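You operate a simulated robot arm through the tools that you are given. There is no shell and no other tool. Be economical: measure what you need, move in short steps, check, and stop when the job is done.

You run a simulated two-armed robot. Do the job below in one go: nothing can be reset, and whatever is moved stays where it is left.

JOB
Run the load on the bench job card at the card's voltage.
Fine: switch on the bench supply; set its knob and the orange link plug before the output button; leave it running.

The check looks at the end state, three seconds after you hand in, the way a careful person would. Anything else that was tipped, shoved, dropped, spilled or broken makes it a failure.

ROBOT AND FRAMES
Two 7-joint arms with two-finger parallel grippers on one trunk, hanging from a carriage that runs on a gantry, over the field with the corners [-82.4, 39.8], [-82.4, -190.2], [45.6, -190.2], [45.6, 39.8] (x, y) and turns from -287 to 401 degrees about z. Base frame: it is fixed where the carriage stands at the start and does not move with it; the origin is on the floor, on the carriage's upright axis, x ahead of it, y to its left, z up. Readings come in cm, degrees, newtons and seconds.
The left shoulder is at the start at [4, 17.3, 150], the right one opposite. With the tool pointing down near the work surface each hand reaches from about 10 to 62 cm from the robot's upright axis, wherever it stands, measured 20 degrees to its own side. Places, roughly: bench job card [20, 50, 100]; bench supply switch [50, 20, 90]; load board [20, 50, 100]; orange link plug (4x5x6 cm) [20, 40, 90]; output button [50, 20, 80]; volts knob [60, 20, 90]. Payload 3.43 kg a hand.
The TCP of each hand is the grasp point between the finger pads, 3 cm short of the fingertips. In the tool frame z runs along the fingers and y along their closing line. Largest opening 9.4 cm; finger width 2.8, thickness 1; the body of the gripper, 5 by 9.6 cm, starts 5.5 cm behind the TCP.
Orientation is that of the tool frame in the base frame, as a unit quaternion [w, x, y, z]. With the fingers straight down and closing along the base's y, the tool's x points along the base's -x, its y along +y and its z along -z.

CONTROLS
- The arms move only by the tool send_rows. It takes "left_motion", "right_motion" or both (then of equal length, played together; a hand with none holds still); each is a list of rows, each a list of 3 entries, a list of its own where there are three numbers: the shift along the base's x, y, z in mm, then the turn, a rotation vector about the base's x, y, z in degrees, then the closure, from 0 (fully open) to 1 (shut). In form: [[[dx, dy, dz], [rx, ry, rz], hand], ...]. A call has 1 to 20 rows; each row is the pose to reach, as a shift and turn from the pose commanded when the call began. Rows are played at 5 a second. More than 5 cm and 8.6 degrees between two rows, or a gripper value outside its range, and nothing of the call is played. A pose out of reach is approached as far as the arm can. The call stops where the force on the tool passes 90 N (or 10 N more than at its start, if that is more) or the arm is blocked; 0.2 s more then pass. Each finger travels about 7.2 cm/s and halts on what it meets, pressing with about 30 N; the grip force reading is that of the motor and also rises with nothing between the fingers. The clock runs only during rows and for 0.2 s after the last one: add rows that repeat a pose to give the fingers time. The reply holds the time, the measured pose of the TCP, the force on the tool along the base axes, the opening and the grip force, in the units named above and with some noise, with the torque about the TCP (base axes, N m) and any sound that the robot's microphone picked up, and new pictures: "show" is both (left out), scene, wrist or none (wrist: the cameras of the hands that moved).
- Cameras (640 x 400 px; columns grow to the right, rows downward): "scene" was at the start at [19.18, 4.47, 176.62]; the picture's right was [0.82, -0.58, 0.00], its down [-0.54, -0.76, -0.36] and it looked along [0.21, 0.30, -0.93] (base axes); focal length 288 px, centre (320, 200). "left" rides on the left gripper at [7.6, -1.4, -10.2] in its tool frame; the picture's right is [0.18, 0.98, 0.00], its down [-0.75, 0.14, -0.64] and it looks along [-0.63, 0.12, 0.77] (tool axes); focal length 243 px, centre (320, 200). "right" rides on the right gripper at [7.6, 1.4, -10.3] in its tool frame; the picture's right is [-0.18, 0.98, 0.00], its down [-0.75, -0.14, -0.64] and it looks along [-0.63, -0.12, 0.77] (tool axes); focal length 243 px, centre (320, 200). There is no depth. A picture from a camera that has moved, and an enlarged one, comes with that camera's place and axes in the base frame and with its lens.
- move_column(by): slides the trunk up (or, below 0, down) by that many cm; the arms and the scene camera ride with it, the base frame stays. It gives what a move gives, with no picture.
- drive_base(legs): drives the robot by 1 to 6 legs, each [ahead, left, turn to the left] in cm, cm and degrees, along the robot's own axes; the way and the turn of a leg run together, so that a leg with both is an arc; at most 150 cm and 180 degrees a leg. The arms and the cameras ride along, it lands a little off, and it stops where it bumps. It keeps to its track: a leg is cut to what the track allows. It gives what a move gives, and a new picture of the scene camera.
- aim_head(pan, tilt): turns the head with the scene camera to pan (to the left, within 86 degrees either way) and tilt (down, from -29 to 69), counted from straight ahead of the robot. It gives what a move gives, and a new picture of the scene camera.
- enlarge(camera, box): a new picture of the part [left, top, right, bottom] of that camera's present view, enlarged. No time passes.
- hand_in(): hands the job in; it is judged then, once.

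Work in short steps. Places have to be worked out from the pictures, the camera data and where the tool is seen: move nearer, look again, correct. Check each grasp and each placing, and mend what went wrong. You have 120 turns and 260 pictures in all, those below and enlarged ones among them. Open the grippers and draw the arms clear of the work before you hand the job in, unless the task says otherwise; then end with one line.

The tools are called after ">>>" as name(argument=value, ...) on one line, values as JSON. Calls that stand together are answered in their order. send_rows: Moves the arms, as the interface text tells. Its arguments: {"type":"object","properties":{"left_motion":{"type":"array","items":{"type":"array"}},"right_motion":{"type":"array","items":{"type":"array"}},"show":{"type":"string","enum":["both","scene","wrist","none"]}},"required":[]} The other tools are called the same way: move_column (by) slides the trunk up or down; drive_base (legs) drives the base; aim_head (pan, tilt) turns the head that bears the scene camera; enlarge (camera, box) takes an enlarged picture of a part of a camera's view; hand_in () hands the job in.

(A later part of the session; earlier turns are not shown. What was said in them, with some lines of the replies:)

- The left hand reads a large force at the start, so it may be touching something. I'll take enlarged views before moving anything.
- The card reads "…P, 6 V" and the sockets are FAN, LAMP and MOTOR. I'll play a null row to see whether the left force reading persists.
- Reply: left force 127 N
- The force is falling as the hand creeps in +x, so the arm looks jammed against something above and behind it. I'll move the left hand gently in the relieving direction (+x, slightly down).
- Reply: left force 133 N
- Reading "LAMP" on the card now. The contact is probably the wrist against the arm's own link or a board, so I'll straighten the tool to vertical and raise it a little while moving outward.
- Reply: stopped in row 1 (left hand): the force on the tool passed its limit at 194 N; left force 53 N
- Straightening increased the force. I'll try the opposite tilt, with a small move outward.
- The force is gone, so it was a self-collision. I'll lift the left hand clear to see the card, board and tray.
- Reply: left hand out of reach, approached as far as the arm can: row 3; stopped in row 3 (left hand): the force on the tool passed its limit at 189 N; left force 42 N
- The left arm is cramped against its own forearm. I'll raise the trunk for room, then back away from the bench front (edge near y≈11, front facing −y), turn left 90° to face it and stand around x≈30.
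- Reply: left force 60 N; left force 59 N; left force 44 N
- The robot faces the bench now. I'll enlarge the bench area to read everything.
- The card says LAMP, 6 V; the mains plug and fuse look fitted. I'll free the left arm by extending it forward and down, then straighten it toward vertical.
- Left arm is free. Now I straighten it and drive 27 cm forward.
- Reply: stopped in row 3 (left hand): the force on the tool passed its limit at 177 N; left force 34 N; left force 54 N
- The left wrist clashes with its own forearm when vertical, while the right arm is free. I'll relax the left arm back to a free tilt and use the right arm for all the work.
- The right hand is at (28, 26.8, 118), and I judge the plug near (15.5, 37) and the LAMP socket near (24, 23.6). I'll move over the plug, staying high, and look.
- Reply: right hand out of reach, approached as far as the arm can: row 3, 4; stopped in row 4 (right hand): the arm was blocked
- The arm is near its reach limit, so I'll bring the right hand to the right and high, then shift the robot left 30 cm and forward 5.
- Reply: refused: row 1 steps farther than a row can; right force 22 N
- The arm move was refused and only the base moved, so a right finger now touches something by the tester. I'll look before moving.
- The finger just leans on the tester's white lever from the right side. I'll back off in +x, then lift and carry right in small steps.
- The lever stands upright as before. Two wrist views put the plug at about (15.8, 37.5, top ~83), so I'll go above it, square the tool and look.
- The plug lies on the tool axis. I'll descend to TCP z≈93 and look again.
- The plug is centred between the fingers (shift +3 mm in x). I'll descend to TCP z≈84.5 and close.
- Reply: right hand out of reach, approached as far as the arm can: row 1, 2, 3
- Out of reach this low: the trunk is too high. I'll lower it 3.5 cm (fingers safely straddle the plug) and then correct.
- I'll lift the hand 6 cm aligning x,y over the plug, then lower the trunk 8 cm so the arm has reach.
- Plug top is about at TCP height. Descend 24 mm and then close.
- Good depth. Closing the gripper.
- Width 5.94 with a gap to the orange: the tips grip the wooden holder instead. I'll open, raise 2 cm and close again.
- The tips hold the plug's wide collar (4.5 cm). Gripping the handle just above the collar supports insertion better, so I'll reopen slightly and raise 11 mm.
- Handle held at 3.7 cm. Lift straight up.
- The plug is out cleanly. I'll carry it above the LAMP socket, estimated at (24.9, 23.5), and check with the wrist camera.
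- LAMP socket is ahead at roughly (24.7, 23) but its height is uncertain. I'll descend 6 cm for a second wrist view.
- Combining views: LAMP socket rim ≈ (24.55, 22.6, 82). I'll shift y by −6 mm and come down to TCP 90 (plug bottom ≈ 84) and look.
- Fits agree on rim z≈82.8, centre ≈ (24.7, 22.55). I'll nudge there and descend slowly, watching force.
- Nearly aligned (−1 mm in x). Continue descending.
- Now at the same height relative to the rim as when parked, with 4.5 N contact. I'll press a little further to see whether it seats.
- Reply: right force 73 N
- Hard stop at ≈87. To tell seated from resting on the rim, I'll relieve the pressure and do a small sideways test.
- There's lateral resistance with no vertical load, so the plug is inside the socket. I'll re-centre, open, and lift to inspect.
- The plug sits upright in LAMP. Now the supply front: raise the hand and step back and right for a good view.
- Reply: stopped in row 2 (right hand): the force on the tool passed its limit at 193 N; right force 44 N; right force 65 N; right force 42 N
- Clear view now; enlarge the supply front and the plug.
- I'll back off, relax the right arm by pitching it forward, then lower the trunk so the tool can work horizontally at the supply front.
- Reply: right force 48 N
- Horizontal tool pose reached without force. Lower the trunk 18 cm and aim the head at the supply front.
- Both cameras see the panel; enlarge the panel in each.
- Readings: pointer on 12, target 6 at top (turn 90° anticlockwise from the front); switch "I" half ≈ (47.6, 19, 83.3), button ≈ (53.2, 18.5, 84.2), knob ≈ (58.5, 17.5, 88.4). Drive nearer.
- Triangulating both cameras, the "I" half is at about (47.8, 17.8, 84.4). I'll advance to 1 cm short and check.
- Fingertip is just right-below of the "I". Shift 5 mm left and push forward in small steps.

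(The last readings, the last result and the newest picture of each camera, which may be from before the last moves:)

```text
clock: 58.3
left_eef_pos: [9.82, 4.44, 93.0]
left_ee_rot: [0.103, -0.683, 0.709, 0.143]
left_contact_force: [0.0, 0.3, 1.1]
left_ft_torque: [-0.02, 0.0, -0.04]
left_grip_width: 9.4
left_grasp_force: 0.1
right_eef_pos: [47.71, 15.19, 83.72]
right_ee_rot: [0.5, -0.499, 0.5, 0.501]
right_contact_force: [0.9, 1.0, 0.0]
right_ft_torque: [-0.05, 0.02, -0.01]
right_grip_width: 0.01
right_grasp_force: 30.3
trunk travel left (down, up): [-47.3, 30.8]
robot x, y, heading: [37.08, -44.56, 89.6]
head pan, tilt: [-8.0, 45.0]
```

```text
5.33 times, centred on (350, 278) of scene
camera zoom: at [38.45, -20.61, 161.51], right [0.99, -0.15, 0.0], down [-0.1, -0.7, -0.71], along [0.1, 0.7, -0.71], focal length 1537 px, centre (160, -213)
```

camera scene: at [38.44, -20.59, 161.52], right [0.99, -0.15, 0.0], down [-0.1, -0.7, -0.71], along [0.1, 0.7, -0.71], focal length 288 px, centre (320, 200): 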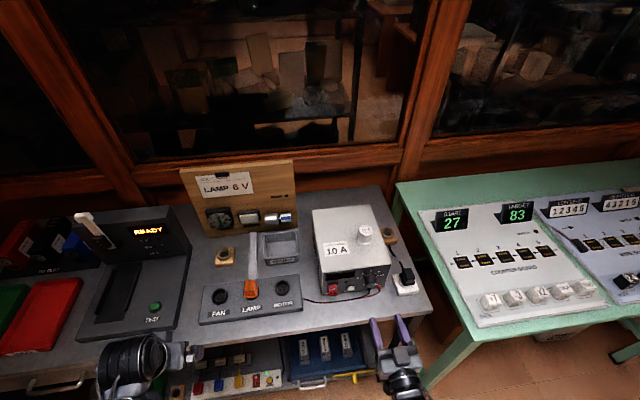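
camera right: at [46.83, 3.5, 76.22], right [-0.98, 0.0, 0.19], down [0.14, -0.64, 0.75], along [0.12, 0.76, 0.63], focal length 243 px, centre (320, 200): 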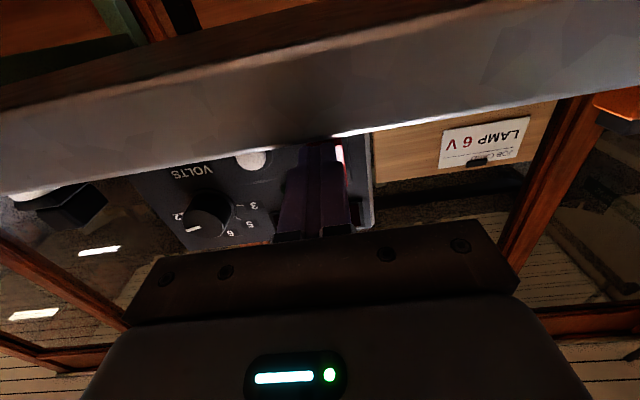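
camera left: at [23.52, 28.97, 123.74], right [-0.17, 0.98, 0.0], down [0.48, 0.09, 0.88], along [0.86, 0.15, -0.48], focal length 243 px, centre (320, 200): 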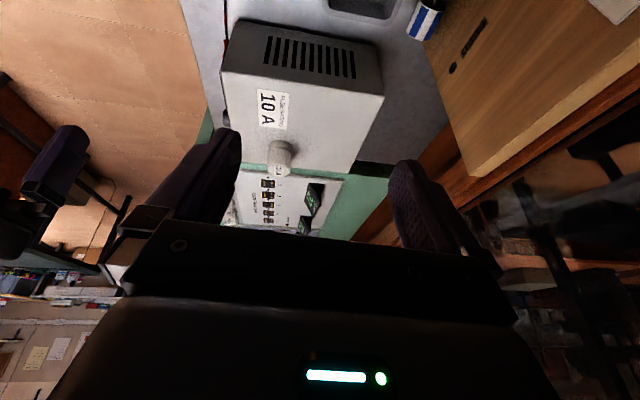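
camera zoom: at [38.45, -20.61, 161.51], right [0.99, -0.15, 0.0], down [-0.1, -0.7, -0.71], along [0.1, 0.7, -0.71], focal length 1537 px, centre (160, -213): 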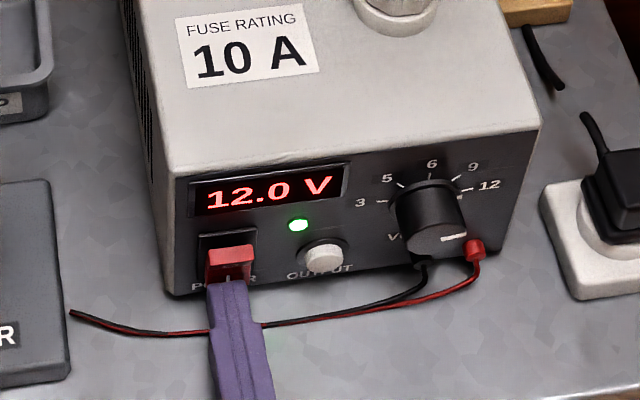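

Power is on: display 12.0 V, green LED lit. Now retreat, open, roll +45° and go in front of the knob.

>>> send_rows(right_motion=[[[0, -25, 0], [0, 0, 0], 1], [[0, -70, 10], [0, 0, 0], 0.8], [[30, -90, 20], [0, 8, 0], 0.5], [[60, -90, 35], [0, 16, 0], 0.35], [[90, -90, 49], [0, 24, 0], 0.35], [[104, -90, 49], [0, 32, 0], 0.35], [[104, -90, 49], [0, 40, 0], 0.35], [[104, -80, 49], [0, 45, 0], 0.35]], show="none")

>>> enlarge(camera="scene", box=[290, 240, 450, 340])

>>> enlarge(camera="right", box=[0, 0, 640, 400])

```text
clock: 60.1
left_eef_pos: [9.91, 4.51, 93.26]
left_ee_rot: [0.103, -0.683, 0.709, 0.142]
left_contact_force: [0.1, -0.7, -0.2]
left_ft_torque: [-0.02, 0.0, 0.0]
left_grip_width: 9.4
left_grasp_force: 0.0
right_eef_pos: [58.23, 7.17, 88.79]
right_ee_rot: [0.271, -0.268, 0.654, 0.654]
right_contact_force: [0.2, -0.8, 0.2]
right_ft_torque: [0.02, 0.02, 0.02]
right_grip_width: 6.1
right_grasp_force: 0.0
trunk travel left (down, up): [-47.3, 30.8]
robot x, y, heading: [37.09, -44.65, 89.3]
head pan, tilt: [-8.0, 45.0]
```

```text
4.00 times, centred on (370, 290) of scene
camera zoom: at [38.46, -20.59, 161.52], right [0.99, -0.15, 0.0], down [-0.1, -0.7, -0.71], along [0.1, 0.7, -0.71], focal length 1152 px, centre (120, -160)
```

zoom: 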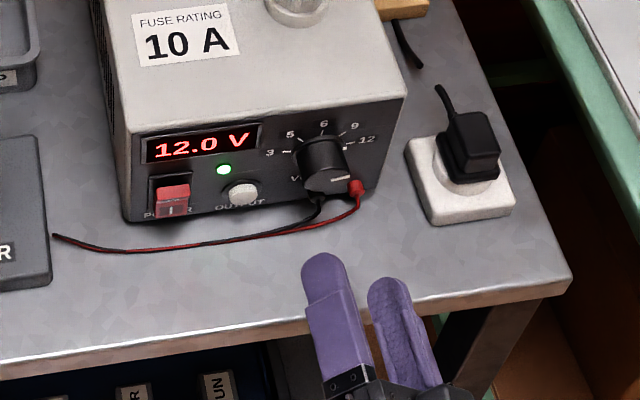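

```text
1.00 times, centred on (320, 200) of right (not enlarged: the box is as wide or as high as the picture)
camera zoom: at [51.85, -2.88, 84.34], right [-0.56, 0.0, 0.83], down [0.63, -0.64, 0.43], along [0.53, 0.76, 0.36], focal length 243 px, centre (320, 200)
```

zoom: 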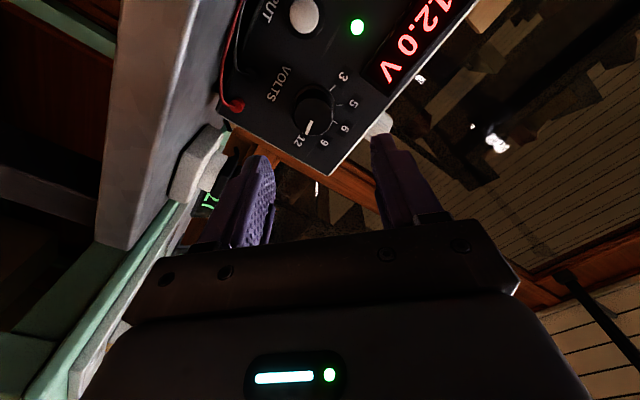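

Alignment is good within ~2 mm. I'll narrow the opening and advance so the tips straddle the knob (tip y ≈ 17.8).

>>> send_rows(right_motion=[[[2, 20, -1], [0, 0, 0], 0.42], [[2, 45, -1], [0, 0, 0], 0.45], [[2, 60, -1], [0, 0, 0], 0.45], [[2, 76, -1], [0, 0, 0], 0.45]], show="none")

>>> enlarge(camera="scene", box=[310, 240, 430, 315])

>>> enlarge(camera="right", box=[120, 0, 520, 250])

```text
clock: 61.1
left_eef_pos: [9.85, 4.36, 93.22]
left_ee_rot: [0.103, -0.683, 0.709, 0.142]
left_contact_force: [0.6, 0.4, -0.8]
left_ft_torque: [-0.01, -0.04, 0.04]
left_grip_width: 9.38
left_grasp_force: 0.2
right_eef_pos: [58.34, 14.89, 88.4]
right_ee_rot: [0.271, -0.268, 0.654, 0.654]
right_contact_force: [0.4, 0.6, 0.1]
right_ft_torque: [0.0, -0.01, 0.01]
right_grip_width: 5.17
right_grasp_force: 0.0
trunk travel left (down, up): [-47.3, 30.8]
robot x, y, heading: [36.9, -44.52, 89.3]
head pan, tilt: [-8.0, 45.0]
```

```text
5.33 times, centred on (370, 278) of scene
camera zoom: at [38.45, -20.59, 161.52], right [0.99, -0.15, 0.0], down [-0.1, -0.7, -0.71], along [0.1, 0.7, -0.71], focal length 1537 px, centre (53, -213)
```

zoom: 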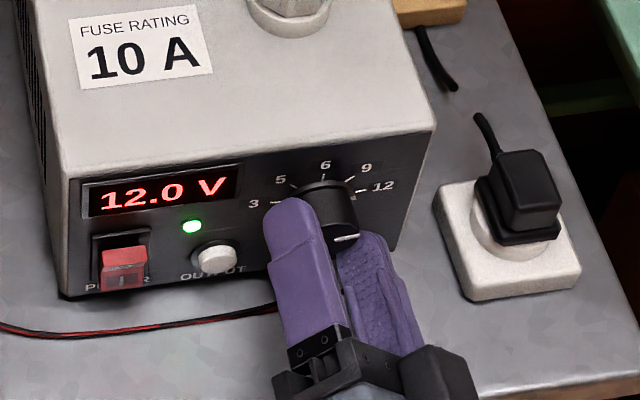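

```text
1.60 times, centred on (320, 125) of right
camera zoom: at [51.94, 4.76, 84.12], right [-0.56, 0.0, 0.83], down [0.63, -0.64, 0.43], along [0.53, 0.76, 0.36], focal length 388 px, centre (320, 320)
```

zoom: 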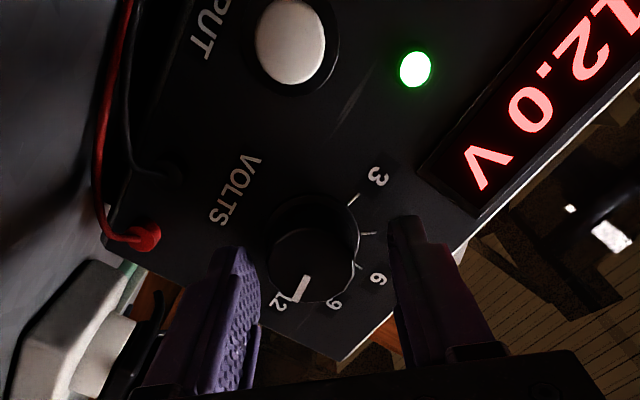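

The knob lies ~4 mm toward the lower finger; correct and close.

>>> send_rows(right_motion=[[[3, 0, -4], [0, 0, 0], 0.45], [[3, 3, -4], [0, 0, 0], 0.55], [[3, 3, -4], [0, 0, 0], 0.8], [[3, 3, -4], [0, 0, 0], 1], [[3, 3, -4], [0, 0, 0], 1]], show="none")

>>> enlarge(camera="right", box=[120, 0, 520, 250])

```text
clock: 62.3
left_eef_pos: [9.74, 4.43, 93.21]
left_ee_rot: [0.102, -0.683, 0.709, 0.143]
left_contact_force: [-0.8, -1.0, 0.3]
left_ft_torque: [-0.04, 0.02, -0.03]
left_grip_width: 9.39
left_grasp_force: 0.1
right_eef_pos: [58.57, 15.08, 88.25]
right_ee_rot: [0.27, -0.268, 0.653, 0.655]
right_contact_force: [-6.5, -4.1, 11.6]
right_ft_torque: [0.13, 0.04, 0.19]
right_grip_width: 3.29
right_grasp_force: 44.7
trunk travel left (down, up): [-47.3, 30.8]
robot x, y, heading: [37.56, -44.53, 89.5]
head pan, tilt: [-8.0, 45.0]
```

```text
1.60 times, centred on (320, 125) of right
camera zoom: at [52.11, 5.03, 83.75], right [-0.56, 0.0, 0.83], down [0.63, -0.64, 0.43], along [0.53, 0.76, 0.36], focal length 388 px, centre (320, 320)
```

zoom: 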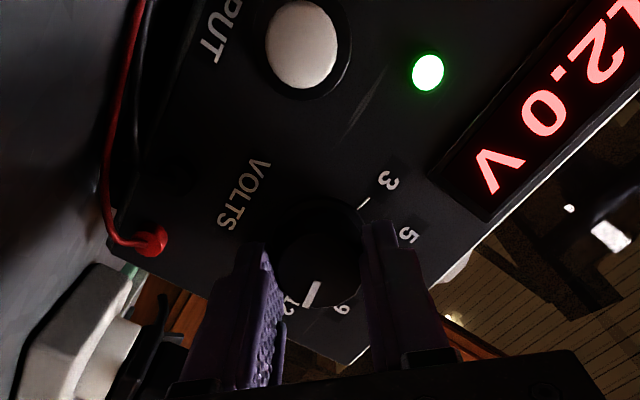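

Knob gripped (3.3 cm). I'll relieve the side load and turn −40° about y, then read the display.

>>> send_rows(right_motion=[[[-1, 0, 2], [0, 0, 0], 1], [[-1, 0, 2], [0, -8, 0], 1], [[-1, 0, 2], [0, -16, 0], 1], [[-1, 0, 2], [0, -24, 0], 1], [[-1, 0, 2], [0, -32, 0], 1], [[-1, 0, 2], [0, -40, 0], 1]], show="none")

>>> enlarge(camera="scene", box=[310, 240, 430, 315])

```text
clock: 63.7
left_eef_pos: [9.79, 4.4, 93.21]
left_ee_rot: [0.103, -0.683, 0.709, 0.142]
left_contact_force: [-0.3, -0.2, -0.4]
left_ft_torque: [-0.01, 0.02, 0.03]
left_grip_width: 9.37
left_grasp_force: 0.0
right_eef_pos: [58.66, 15.2, 88.13]
right_ee_rot: [0.479, -0.477, 0.522, 0.521]
right_contact_force: [-1.7, 7.4, -7.7]
right_ft_torque: [0.19, 0.05, 0.25]
right_grip_width: 3.25
right_grasp_force: 45.0
trunk travel left (down, up): [-47.3, 30.8]
robot x, y, heading: [37.03, -44.83, 89.6]
head pan, tilt: [-8.0, 45.0]
```

```text
5.33 times, centred on (370, 278) of scene
camera zoom: at [38.44, -20.57, 161.51], right [0.99, -0.15, 0.0], down [-0.1, -0.7, -0.71], along [0.1, 0.7, -0.71], focal length 1537 px, centre (53, -213)
```

zoom: 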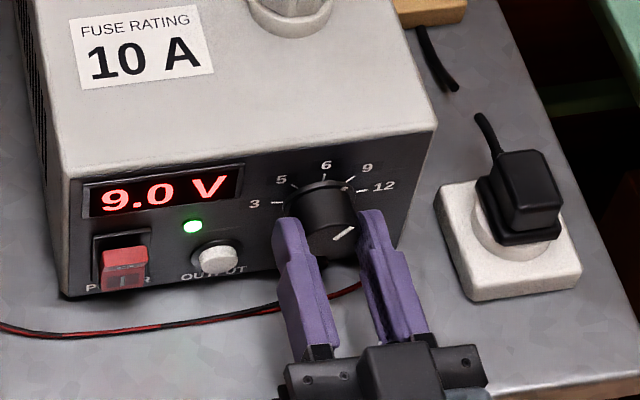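

9.0 V now. Continue −44° more.

>>> send_rows(right_motion=[[[0, 0, 1], [0, -8, 0], 1], [[0, 0, 1], [0, -16, 0], 1], [[0, 0, 1], [0, -24, 0], 1], [[0, 0, 1], [0, -32, 0], 1], [[0, 0, 1], [0, -40, 0], 1], [[0, 0, 1], [0, -44, 0], 1]], show="none")

>>> enlarge(camera="scene", box=[310, 240, 430, 315])

>>> enlarge(camera="right", box=[120, 0, 520, 250])

```text
clock: 65.1
left_eef_pos: [9.87, 4.41, 93.18]
left_ee_rot: [0.104, -0.683, 0.709, 0.142]
left_contact_force: [-0.5, 0.6, 0.0]
left_ft_torque: [0.01, 0.01, 0.03]
left_grip_width: 9.41
left_grasp_force: 0.1
right_eef_pos: [58.52, 15.04, 88.16]
right_ee_rot: [-0.637, 0.64, -0.304, -0.304]
right_contact_force: [2.4, 13.8, -26.6]
right_ft_torque: [-0.61, 0.02, -0.25]
right_grip_width: 3.29
right_grasp_force: 45.0
trunk travel left (down, up): [-47.3, 30.8]
robot x, y, heading: [37.5, -44.76, 89.6]
head pan, tilt: [-8.0, 45.0]
```

```text
5.33 times, centred on (370, 278) of scene
camera zoom: at [38.44, -20.59, 161.51], right [0.99, -0.15, 0.0], down [-0.1, -0.7, -0.71], along [0.1, 0.7, -0.71], focal length 1537 px, centre (53, -213)
```

zoom: 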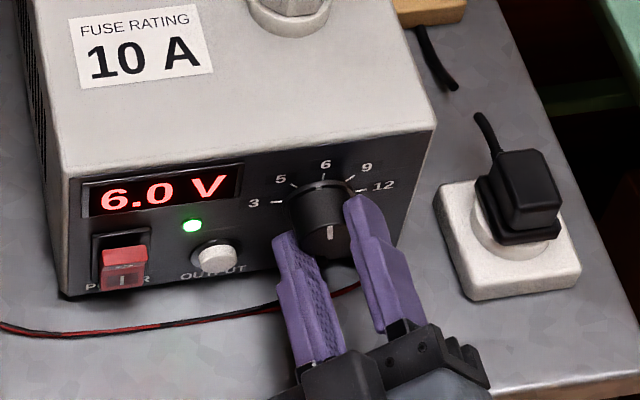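

```text
1.60 times, centred on (320, 125) of right
camera zoom: at [62.3, 4.96, 81.42], right [-0.88, 0.0, -0.48], down [-0.37, -0.64, 0.68], along [-0.31, 0.77, 0.56], focal length 388 px, centre (320, 320)
```

zoom: 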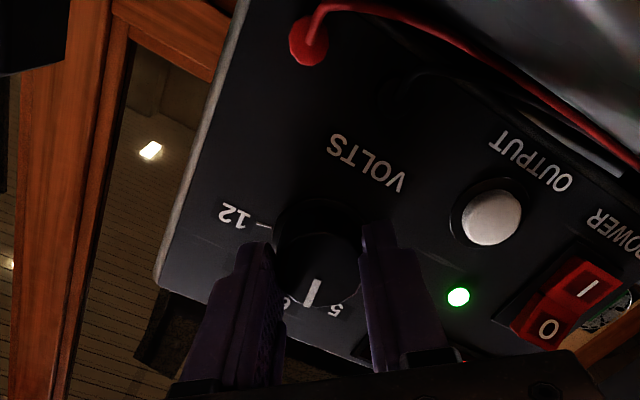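

6.0 V, pointer at top. I'll relieve the side load, open slightly, and withdraw straight back.

>>> send_rows(right_motion=[[[0, 0, -2], [0, 0, 0], 1], [[0, 0, -2], [0, 0, 0], 0.8], [[0, 0, -2], [0, 0, 0], 0.5], [[0, 0, -2], [0, 0, 0], 0.45], [[0, -30, -2], [0, 0, 0], 0.45], [[0, -60, -2], [0, 0, 0], 0.45], [[0, -80, -2], [0, 0, 0], 0.45]], show="none")

>>> enlarge(camera="scene", box=[310, 240, 430, 315])

```text
clock: 66.7
left_eef_pos: [9.83, 4.24, 93.19]
left_ee_rot: [0.104, -0.683, 0.709, 0.142]
left_contact_force: [0.1, -0.2, -0.2]
left_ft_torque: [0.02, -0.03, 0.04]
left_grip_width: 9.38
left_grasp_force: 0.1
right_eef_pos: [58.48, 7.08, 88.05]
right_ee_rot: [0.638, -0.637, 0.305, 0.305]
right_contact_force: [0.0, 0.2, -0.6]
right_ft_torque: [-0.03, 0.0, -0.03]
right_grip_width: 5.19
right_grasp_force: 0.0
trunk travel left (down, up): [-47.3, 30.8]
robot x, y, heading: [37.21, -44.66, 89.4]
head pan, tilt: [-8.0, 45.0]
```

```text
5.33 times, centred on (370, 278) of scene
camera zoom: at [38.46, -20.66, 161.49], right [0.99, -0.15, 0.0], down [-0.1, -0.7, -0.71], along [0.1, 0.7, -0.71], focal length 1537 px, centre (53, -213)
```

zoom: 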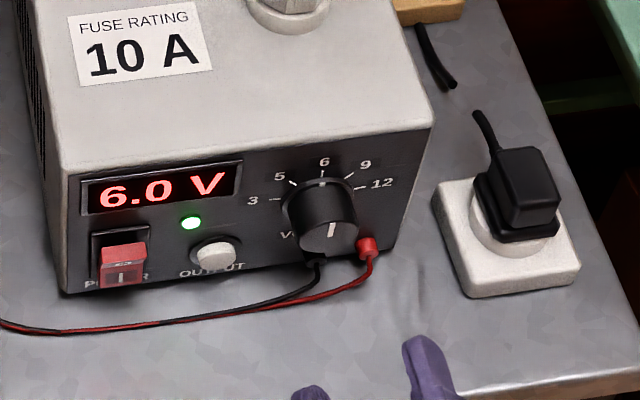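

Set at 6.0 V. Before pressing output, check the plug's seating once more.

>>> enlarge(camera="scene", box=[190, 240, 310, 330])

```text
4.44 times, centred on (250, 285) of scene
camera zoom: at [38.46, -20.66, 161.49], right [0.99, -0.15, 0.0], down [-0.1, -0.7, -0.71], along [0.1, 0.7, -0.71], focal length 1281 px, centre (631, -178)
```

zoom: 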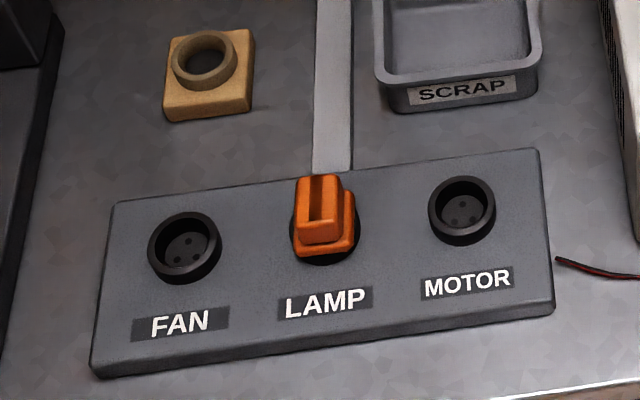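

The plug sits square on the LAMP socket. Close the fingers and line up in front of the output button at about (53.2, 18.5, 84.5).

>>> send_rows(right_motion=[[[-20, 0, -10], [0, 0, 0], 0.8], [[-53, 0, -35], [0, 0, 0], 1], [[-53, 30, -35], [0, 0, 0], 1], [[-53, 58, -35], [0, 0, 0], 1]], show="none")

>>> enlarge(camera="scene", box=[310, 240, 430, 315])

>>> enlarge(camera="right", box=[120, 0, 520, 250])

```text
clock: 67.7
left_eef_pos: [9.89, 4.44, 93.19]
left_ee_rot: [0.103, -0.683, 0.709, 0.143]
left_contact_force: [0.3, 0.1, -0.7]
left_ft_torque: [0.02, 0.02, -0.02]
left_grip_width: 9.4
left_grasp_force: 0.1
right_eef_pos: [53.44, 12.75, 84.49]
right_ee_rot: [0.638, -0.637, 0.305, 0.307]
right_contact_force: [0.2, 0.2, 0.5]
right_ft_torque: [0.0, 0.0, -0.01]
right_grip_width: 0.0
right_grasp_force: 29.9
trunk travel left (down, up): [-47.3, 30.8]
robot x, y, heading: [37.08, -44.83, 89.5]
head pan, tilt: [-8.0, 45.0]
```

```text
5.33 times, centred on (370, 278) of scene
camera zoom: at [38.42, -20.59, 161.52], right [0.99, -0.15, 0.0], down [-0.1, -0.7, -0.71], along [0.1, 0.7, -0.71], focal length 1537 px, centre (53, -213)
```

zoom: 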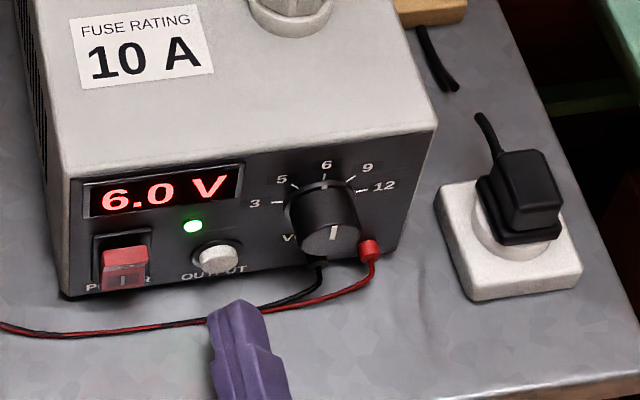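

```text
1.60 times, centred on (320, 125) of right
camera zoom: at [57.09, 2.63, 77.64], right [-0.88, 0.0, -0.47], down [-0.36, -0.64, 0.67], along [-0.3, 0.76, 0.57], focal length 388 px, centre (320, 320)
```

zoom: 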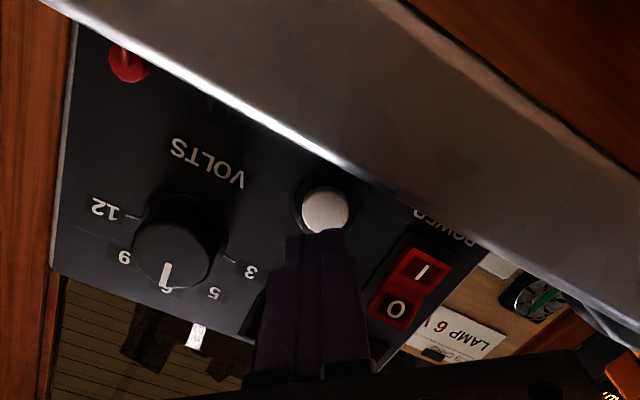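

Well aligned; push forward in small steps until the button goes in, then retreat.

>>> send_rows(right_motion=[[[-2, 10, 2], [0, 0, 0], 1], [[-2, 18, 2], [0, 0, 0], 1], [[-2, 24, 2], [0, 0, 0], 1]], show="none")

>>> enlarge(camera="scene", box=[190, 170, 430, 320])

```text
clock: 68.5
left_eef_pos: [9.9, 4.49, 93.04]
left_ee_rot: [0.103, -0.683, 0.709, 0.142]
left_contact_force: [0.4, -0.4, -1.5]
left_ft_torque: [-0.01, -0.03, -0.02]
left_grip_width: 9.41
left_grasp_force: 0.1
right_eef_pos: [53.12, 15.56, 84.73]
right_ee_rot: [0.638, -0.637, 0.304, 0.307]
right_contact_force: [0.4, 0.2, 0.4]
right_ft_torque: [0.01, 0.03, 0.04]
right_grip_width: 0.0
right_grasp_force: 30.2
trunk travel left (down, up): [-47.3, 30.8]
robot x, y, heading: [37.25, -44.65, 89.5]
head pan, tilt: [-8.0, 45.0]
```

```text
2.67 times, centred on (310, 245) of scene
camera zoom: at [38.45, -20.6, 161.52], right [0.99, -0.15, 0.0], down [-0.1, -0.7, -0.71], along [0.1, 0.7, -0.71], focal length 768 px, centre (347, 80)
```

zoom: 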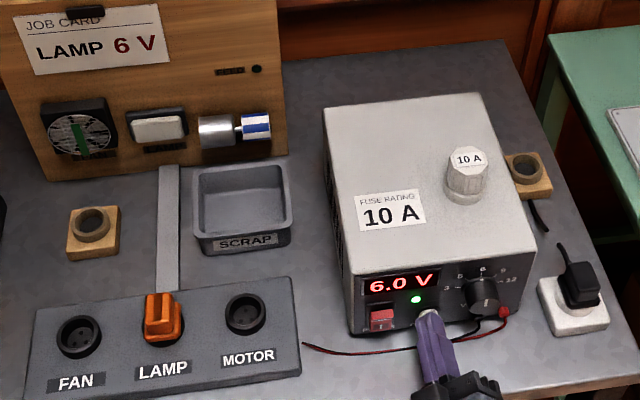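

No contact yet; push on a few millimetres at a time.

>>> send_rows(right_motion=[[[0, 3, 0], [0, 0, 0], 1], [[0, 6, 0], [0, 0, 0], 1]], show="none")

>>> enlarge(camera="scene", box=[190, 170, 430, 320])

```text
clock: 69.1
left_eef_pos: [9.88, 4.25, 93.23]
left_ee_rot: [0.102, -0.683, 0.709, 0.142]
left_contact_force: [-0.5, 0.3, -0.2]
left_ft_torque: [-0.04, 0.03, 0.02]
left_grip_width: 9.4
left_grasp_force: 0.2
right_eef_pos: [53.12, 15.95, 84.73]
right_ee_rot: [0.638, -0.638, 0.305, 0.305]
right_contact_force: [-0.9, -3.3, -1.1]
right_ft_torque: [-0.03, -0.01, -0.02]
right_grip_width: 0.01
right_grasp_force: 29.7
trunk travel left (down, up): [-47.3, 30.8]
robot x, y, heading: [36.84, -44.8, 89.5]
head pan, tilt: [-8.0, 45.0]
heard: click
```

```text
2.67 times, centred on (310, 245) of scene
camera zoom: at [38.45, -20.68, 161.49], right [0.99, -0.15, 0.0], down [-0.1, -0.7, -0.71], along [0.1, 0.7, -0.71], focal length 768 px, centre (347, 80)
```

zoom: 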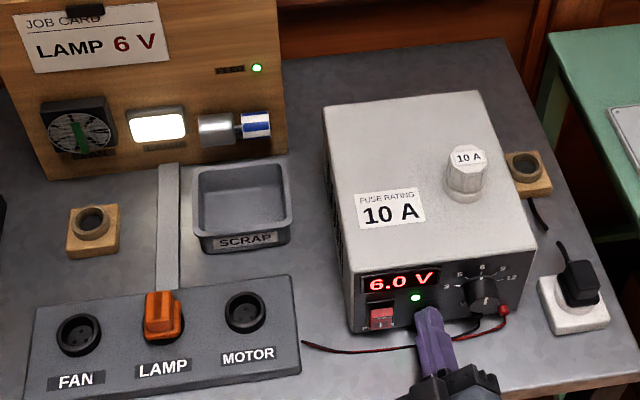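

A click, the feed LED is green and the lamp is lit at 6.0 V. I'll withdraw straight back, open the gripper and verify it stays on.

>>> send_rows(right_motion=[[[0, -20, 0], [0, 0, 0], 1], [[0, -60, 0], [0, 0, 0], 1], [[0, -105, 10], [0, 0, 0], 0.7], [[0, -130, 20], [0, 0, 0], 0.3], [[0, -130, 20], [0, 0, 0], 0], [[0, -130, 20], [0, 0, 0], 0]], show="none")

>>> drive_base(legs=[[-15, 0, 0]])

>>> enlarge(camera="scene", box=[0, 130, 420, 392])

```text
clock: 70.5
left_eef_pos: [9.81, 4.43, 93.1]
left_ee_rot: [0.103, -0.683, 0.709, 0.143]
left_contact_force: [-0.4, -0.1, -0.2]
left_ft_torque: [0.01, 0.01, -0.01]
left_grip_width: 9.42
left_grasp_force: 0.1
right_eef_pos: [53.12, 3.12, 86.67]
right_ee_rot: [0.639, -0.637, 0.304, 0.305]
right_contact_force: [-0.6, 0.2, 0.8]
right_ft_torque: [-0.02, 0.0, -0.04]
right_grip_width: 9.4
right_grasp_force: 0.1
trunk travel left (down, up): [-47.3, 30.8]
robot x, y, heading: [37.47, -44.77, 89.5]
head pan, tilt: [-8.0, 45.0]
```

```text
clock: 71.9
left_eef_pos: [9.64, -10.89, 93.18]
left_ee_rot: [0.103, -0.684, 0.708, 0.142]
left_contact_force: [0.1, -0.6, -0.3]
left_ft_torque: [-0.01, 0.0, -0.03]
left_grip_width: 9.4
left_grasp_force: 0.0
right_eef_pos: [52.98, -12.09, 86.68]
right_ee_rot: [0.638, -0.637, 0.305, 0.306]
right_contact_force: [-0.8, 0.1, 0.1]
right_ft_torque: [0.01, -0.04, -0.01]
right_grip_width: 9.38
right_grasp_force: 0.1
trunk travel left (down, up): [-47.3, 30.8]
robot x, y, heading: [36.87, -59.92, 89.7]
head pan, tilt: [-8.0, 45.0]
camera scene: at [38.29, -35.78, 161.49], right [0.99, -0.15, 0.0], down [-0.1, -0.7, -0.71], along [0.1, 0.7, -0.71], focal length 288 px, centre (320, 200)
```

scene: 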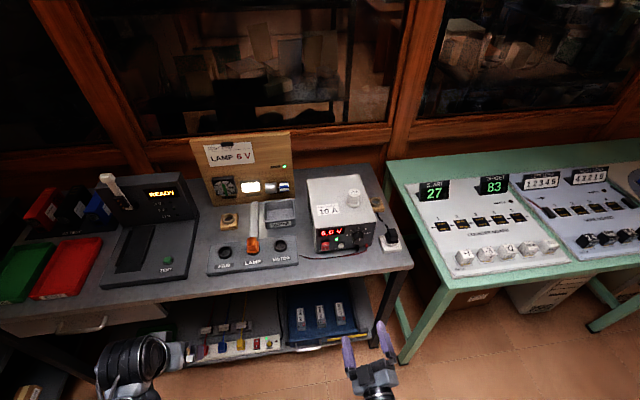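

```text
1.52 times, centred on (210, 261) of scene
camera zoom: at [38.29, -35.78, 161.49], right [0.99, -0.15, 0.0], down [-0.1, -0.7, -0.71], along [0.1, 0.7, -0.71], focal length 439 px, centre (488, 107)
```

zoom: 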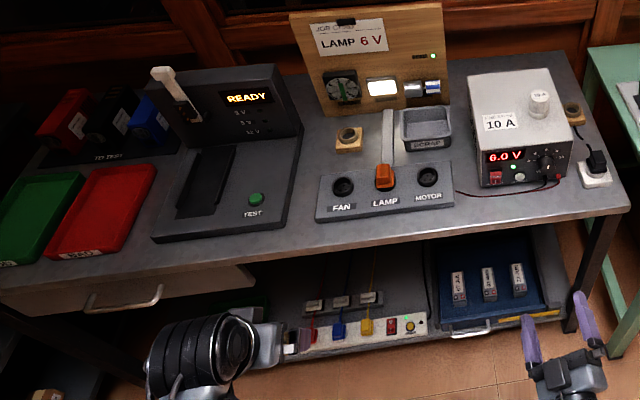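

The lamp is lit, the supply shows 6.0 V, everything else looks undisturbed, and both arms are clear with grippers open. Handing in.

>>> hand_in()

```text
The job is handed in.
```

The job is handed in: the bench supply is on at 6.0 V, the orange link plug is in LAMP, and the output is on with the lamp lit. A right finger briefly leaned on the tester's white lever during one drive; I backed off and the lever still looks upright.
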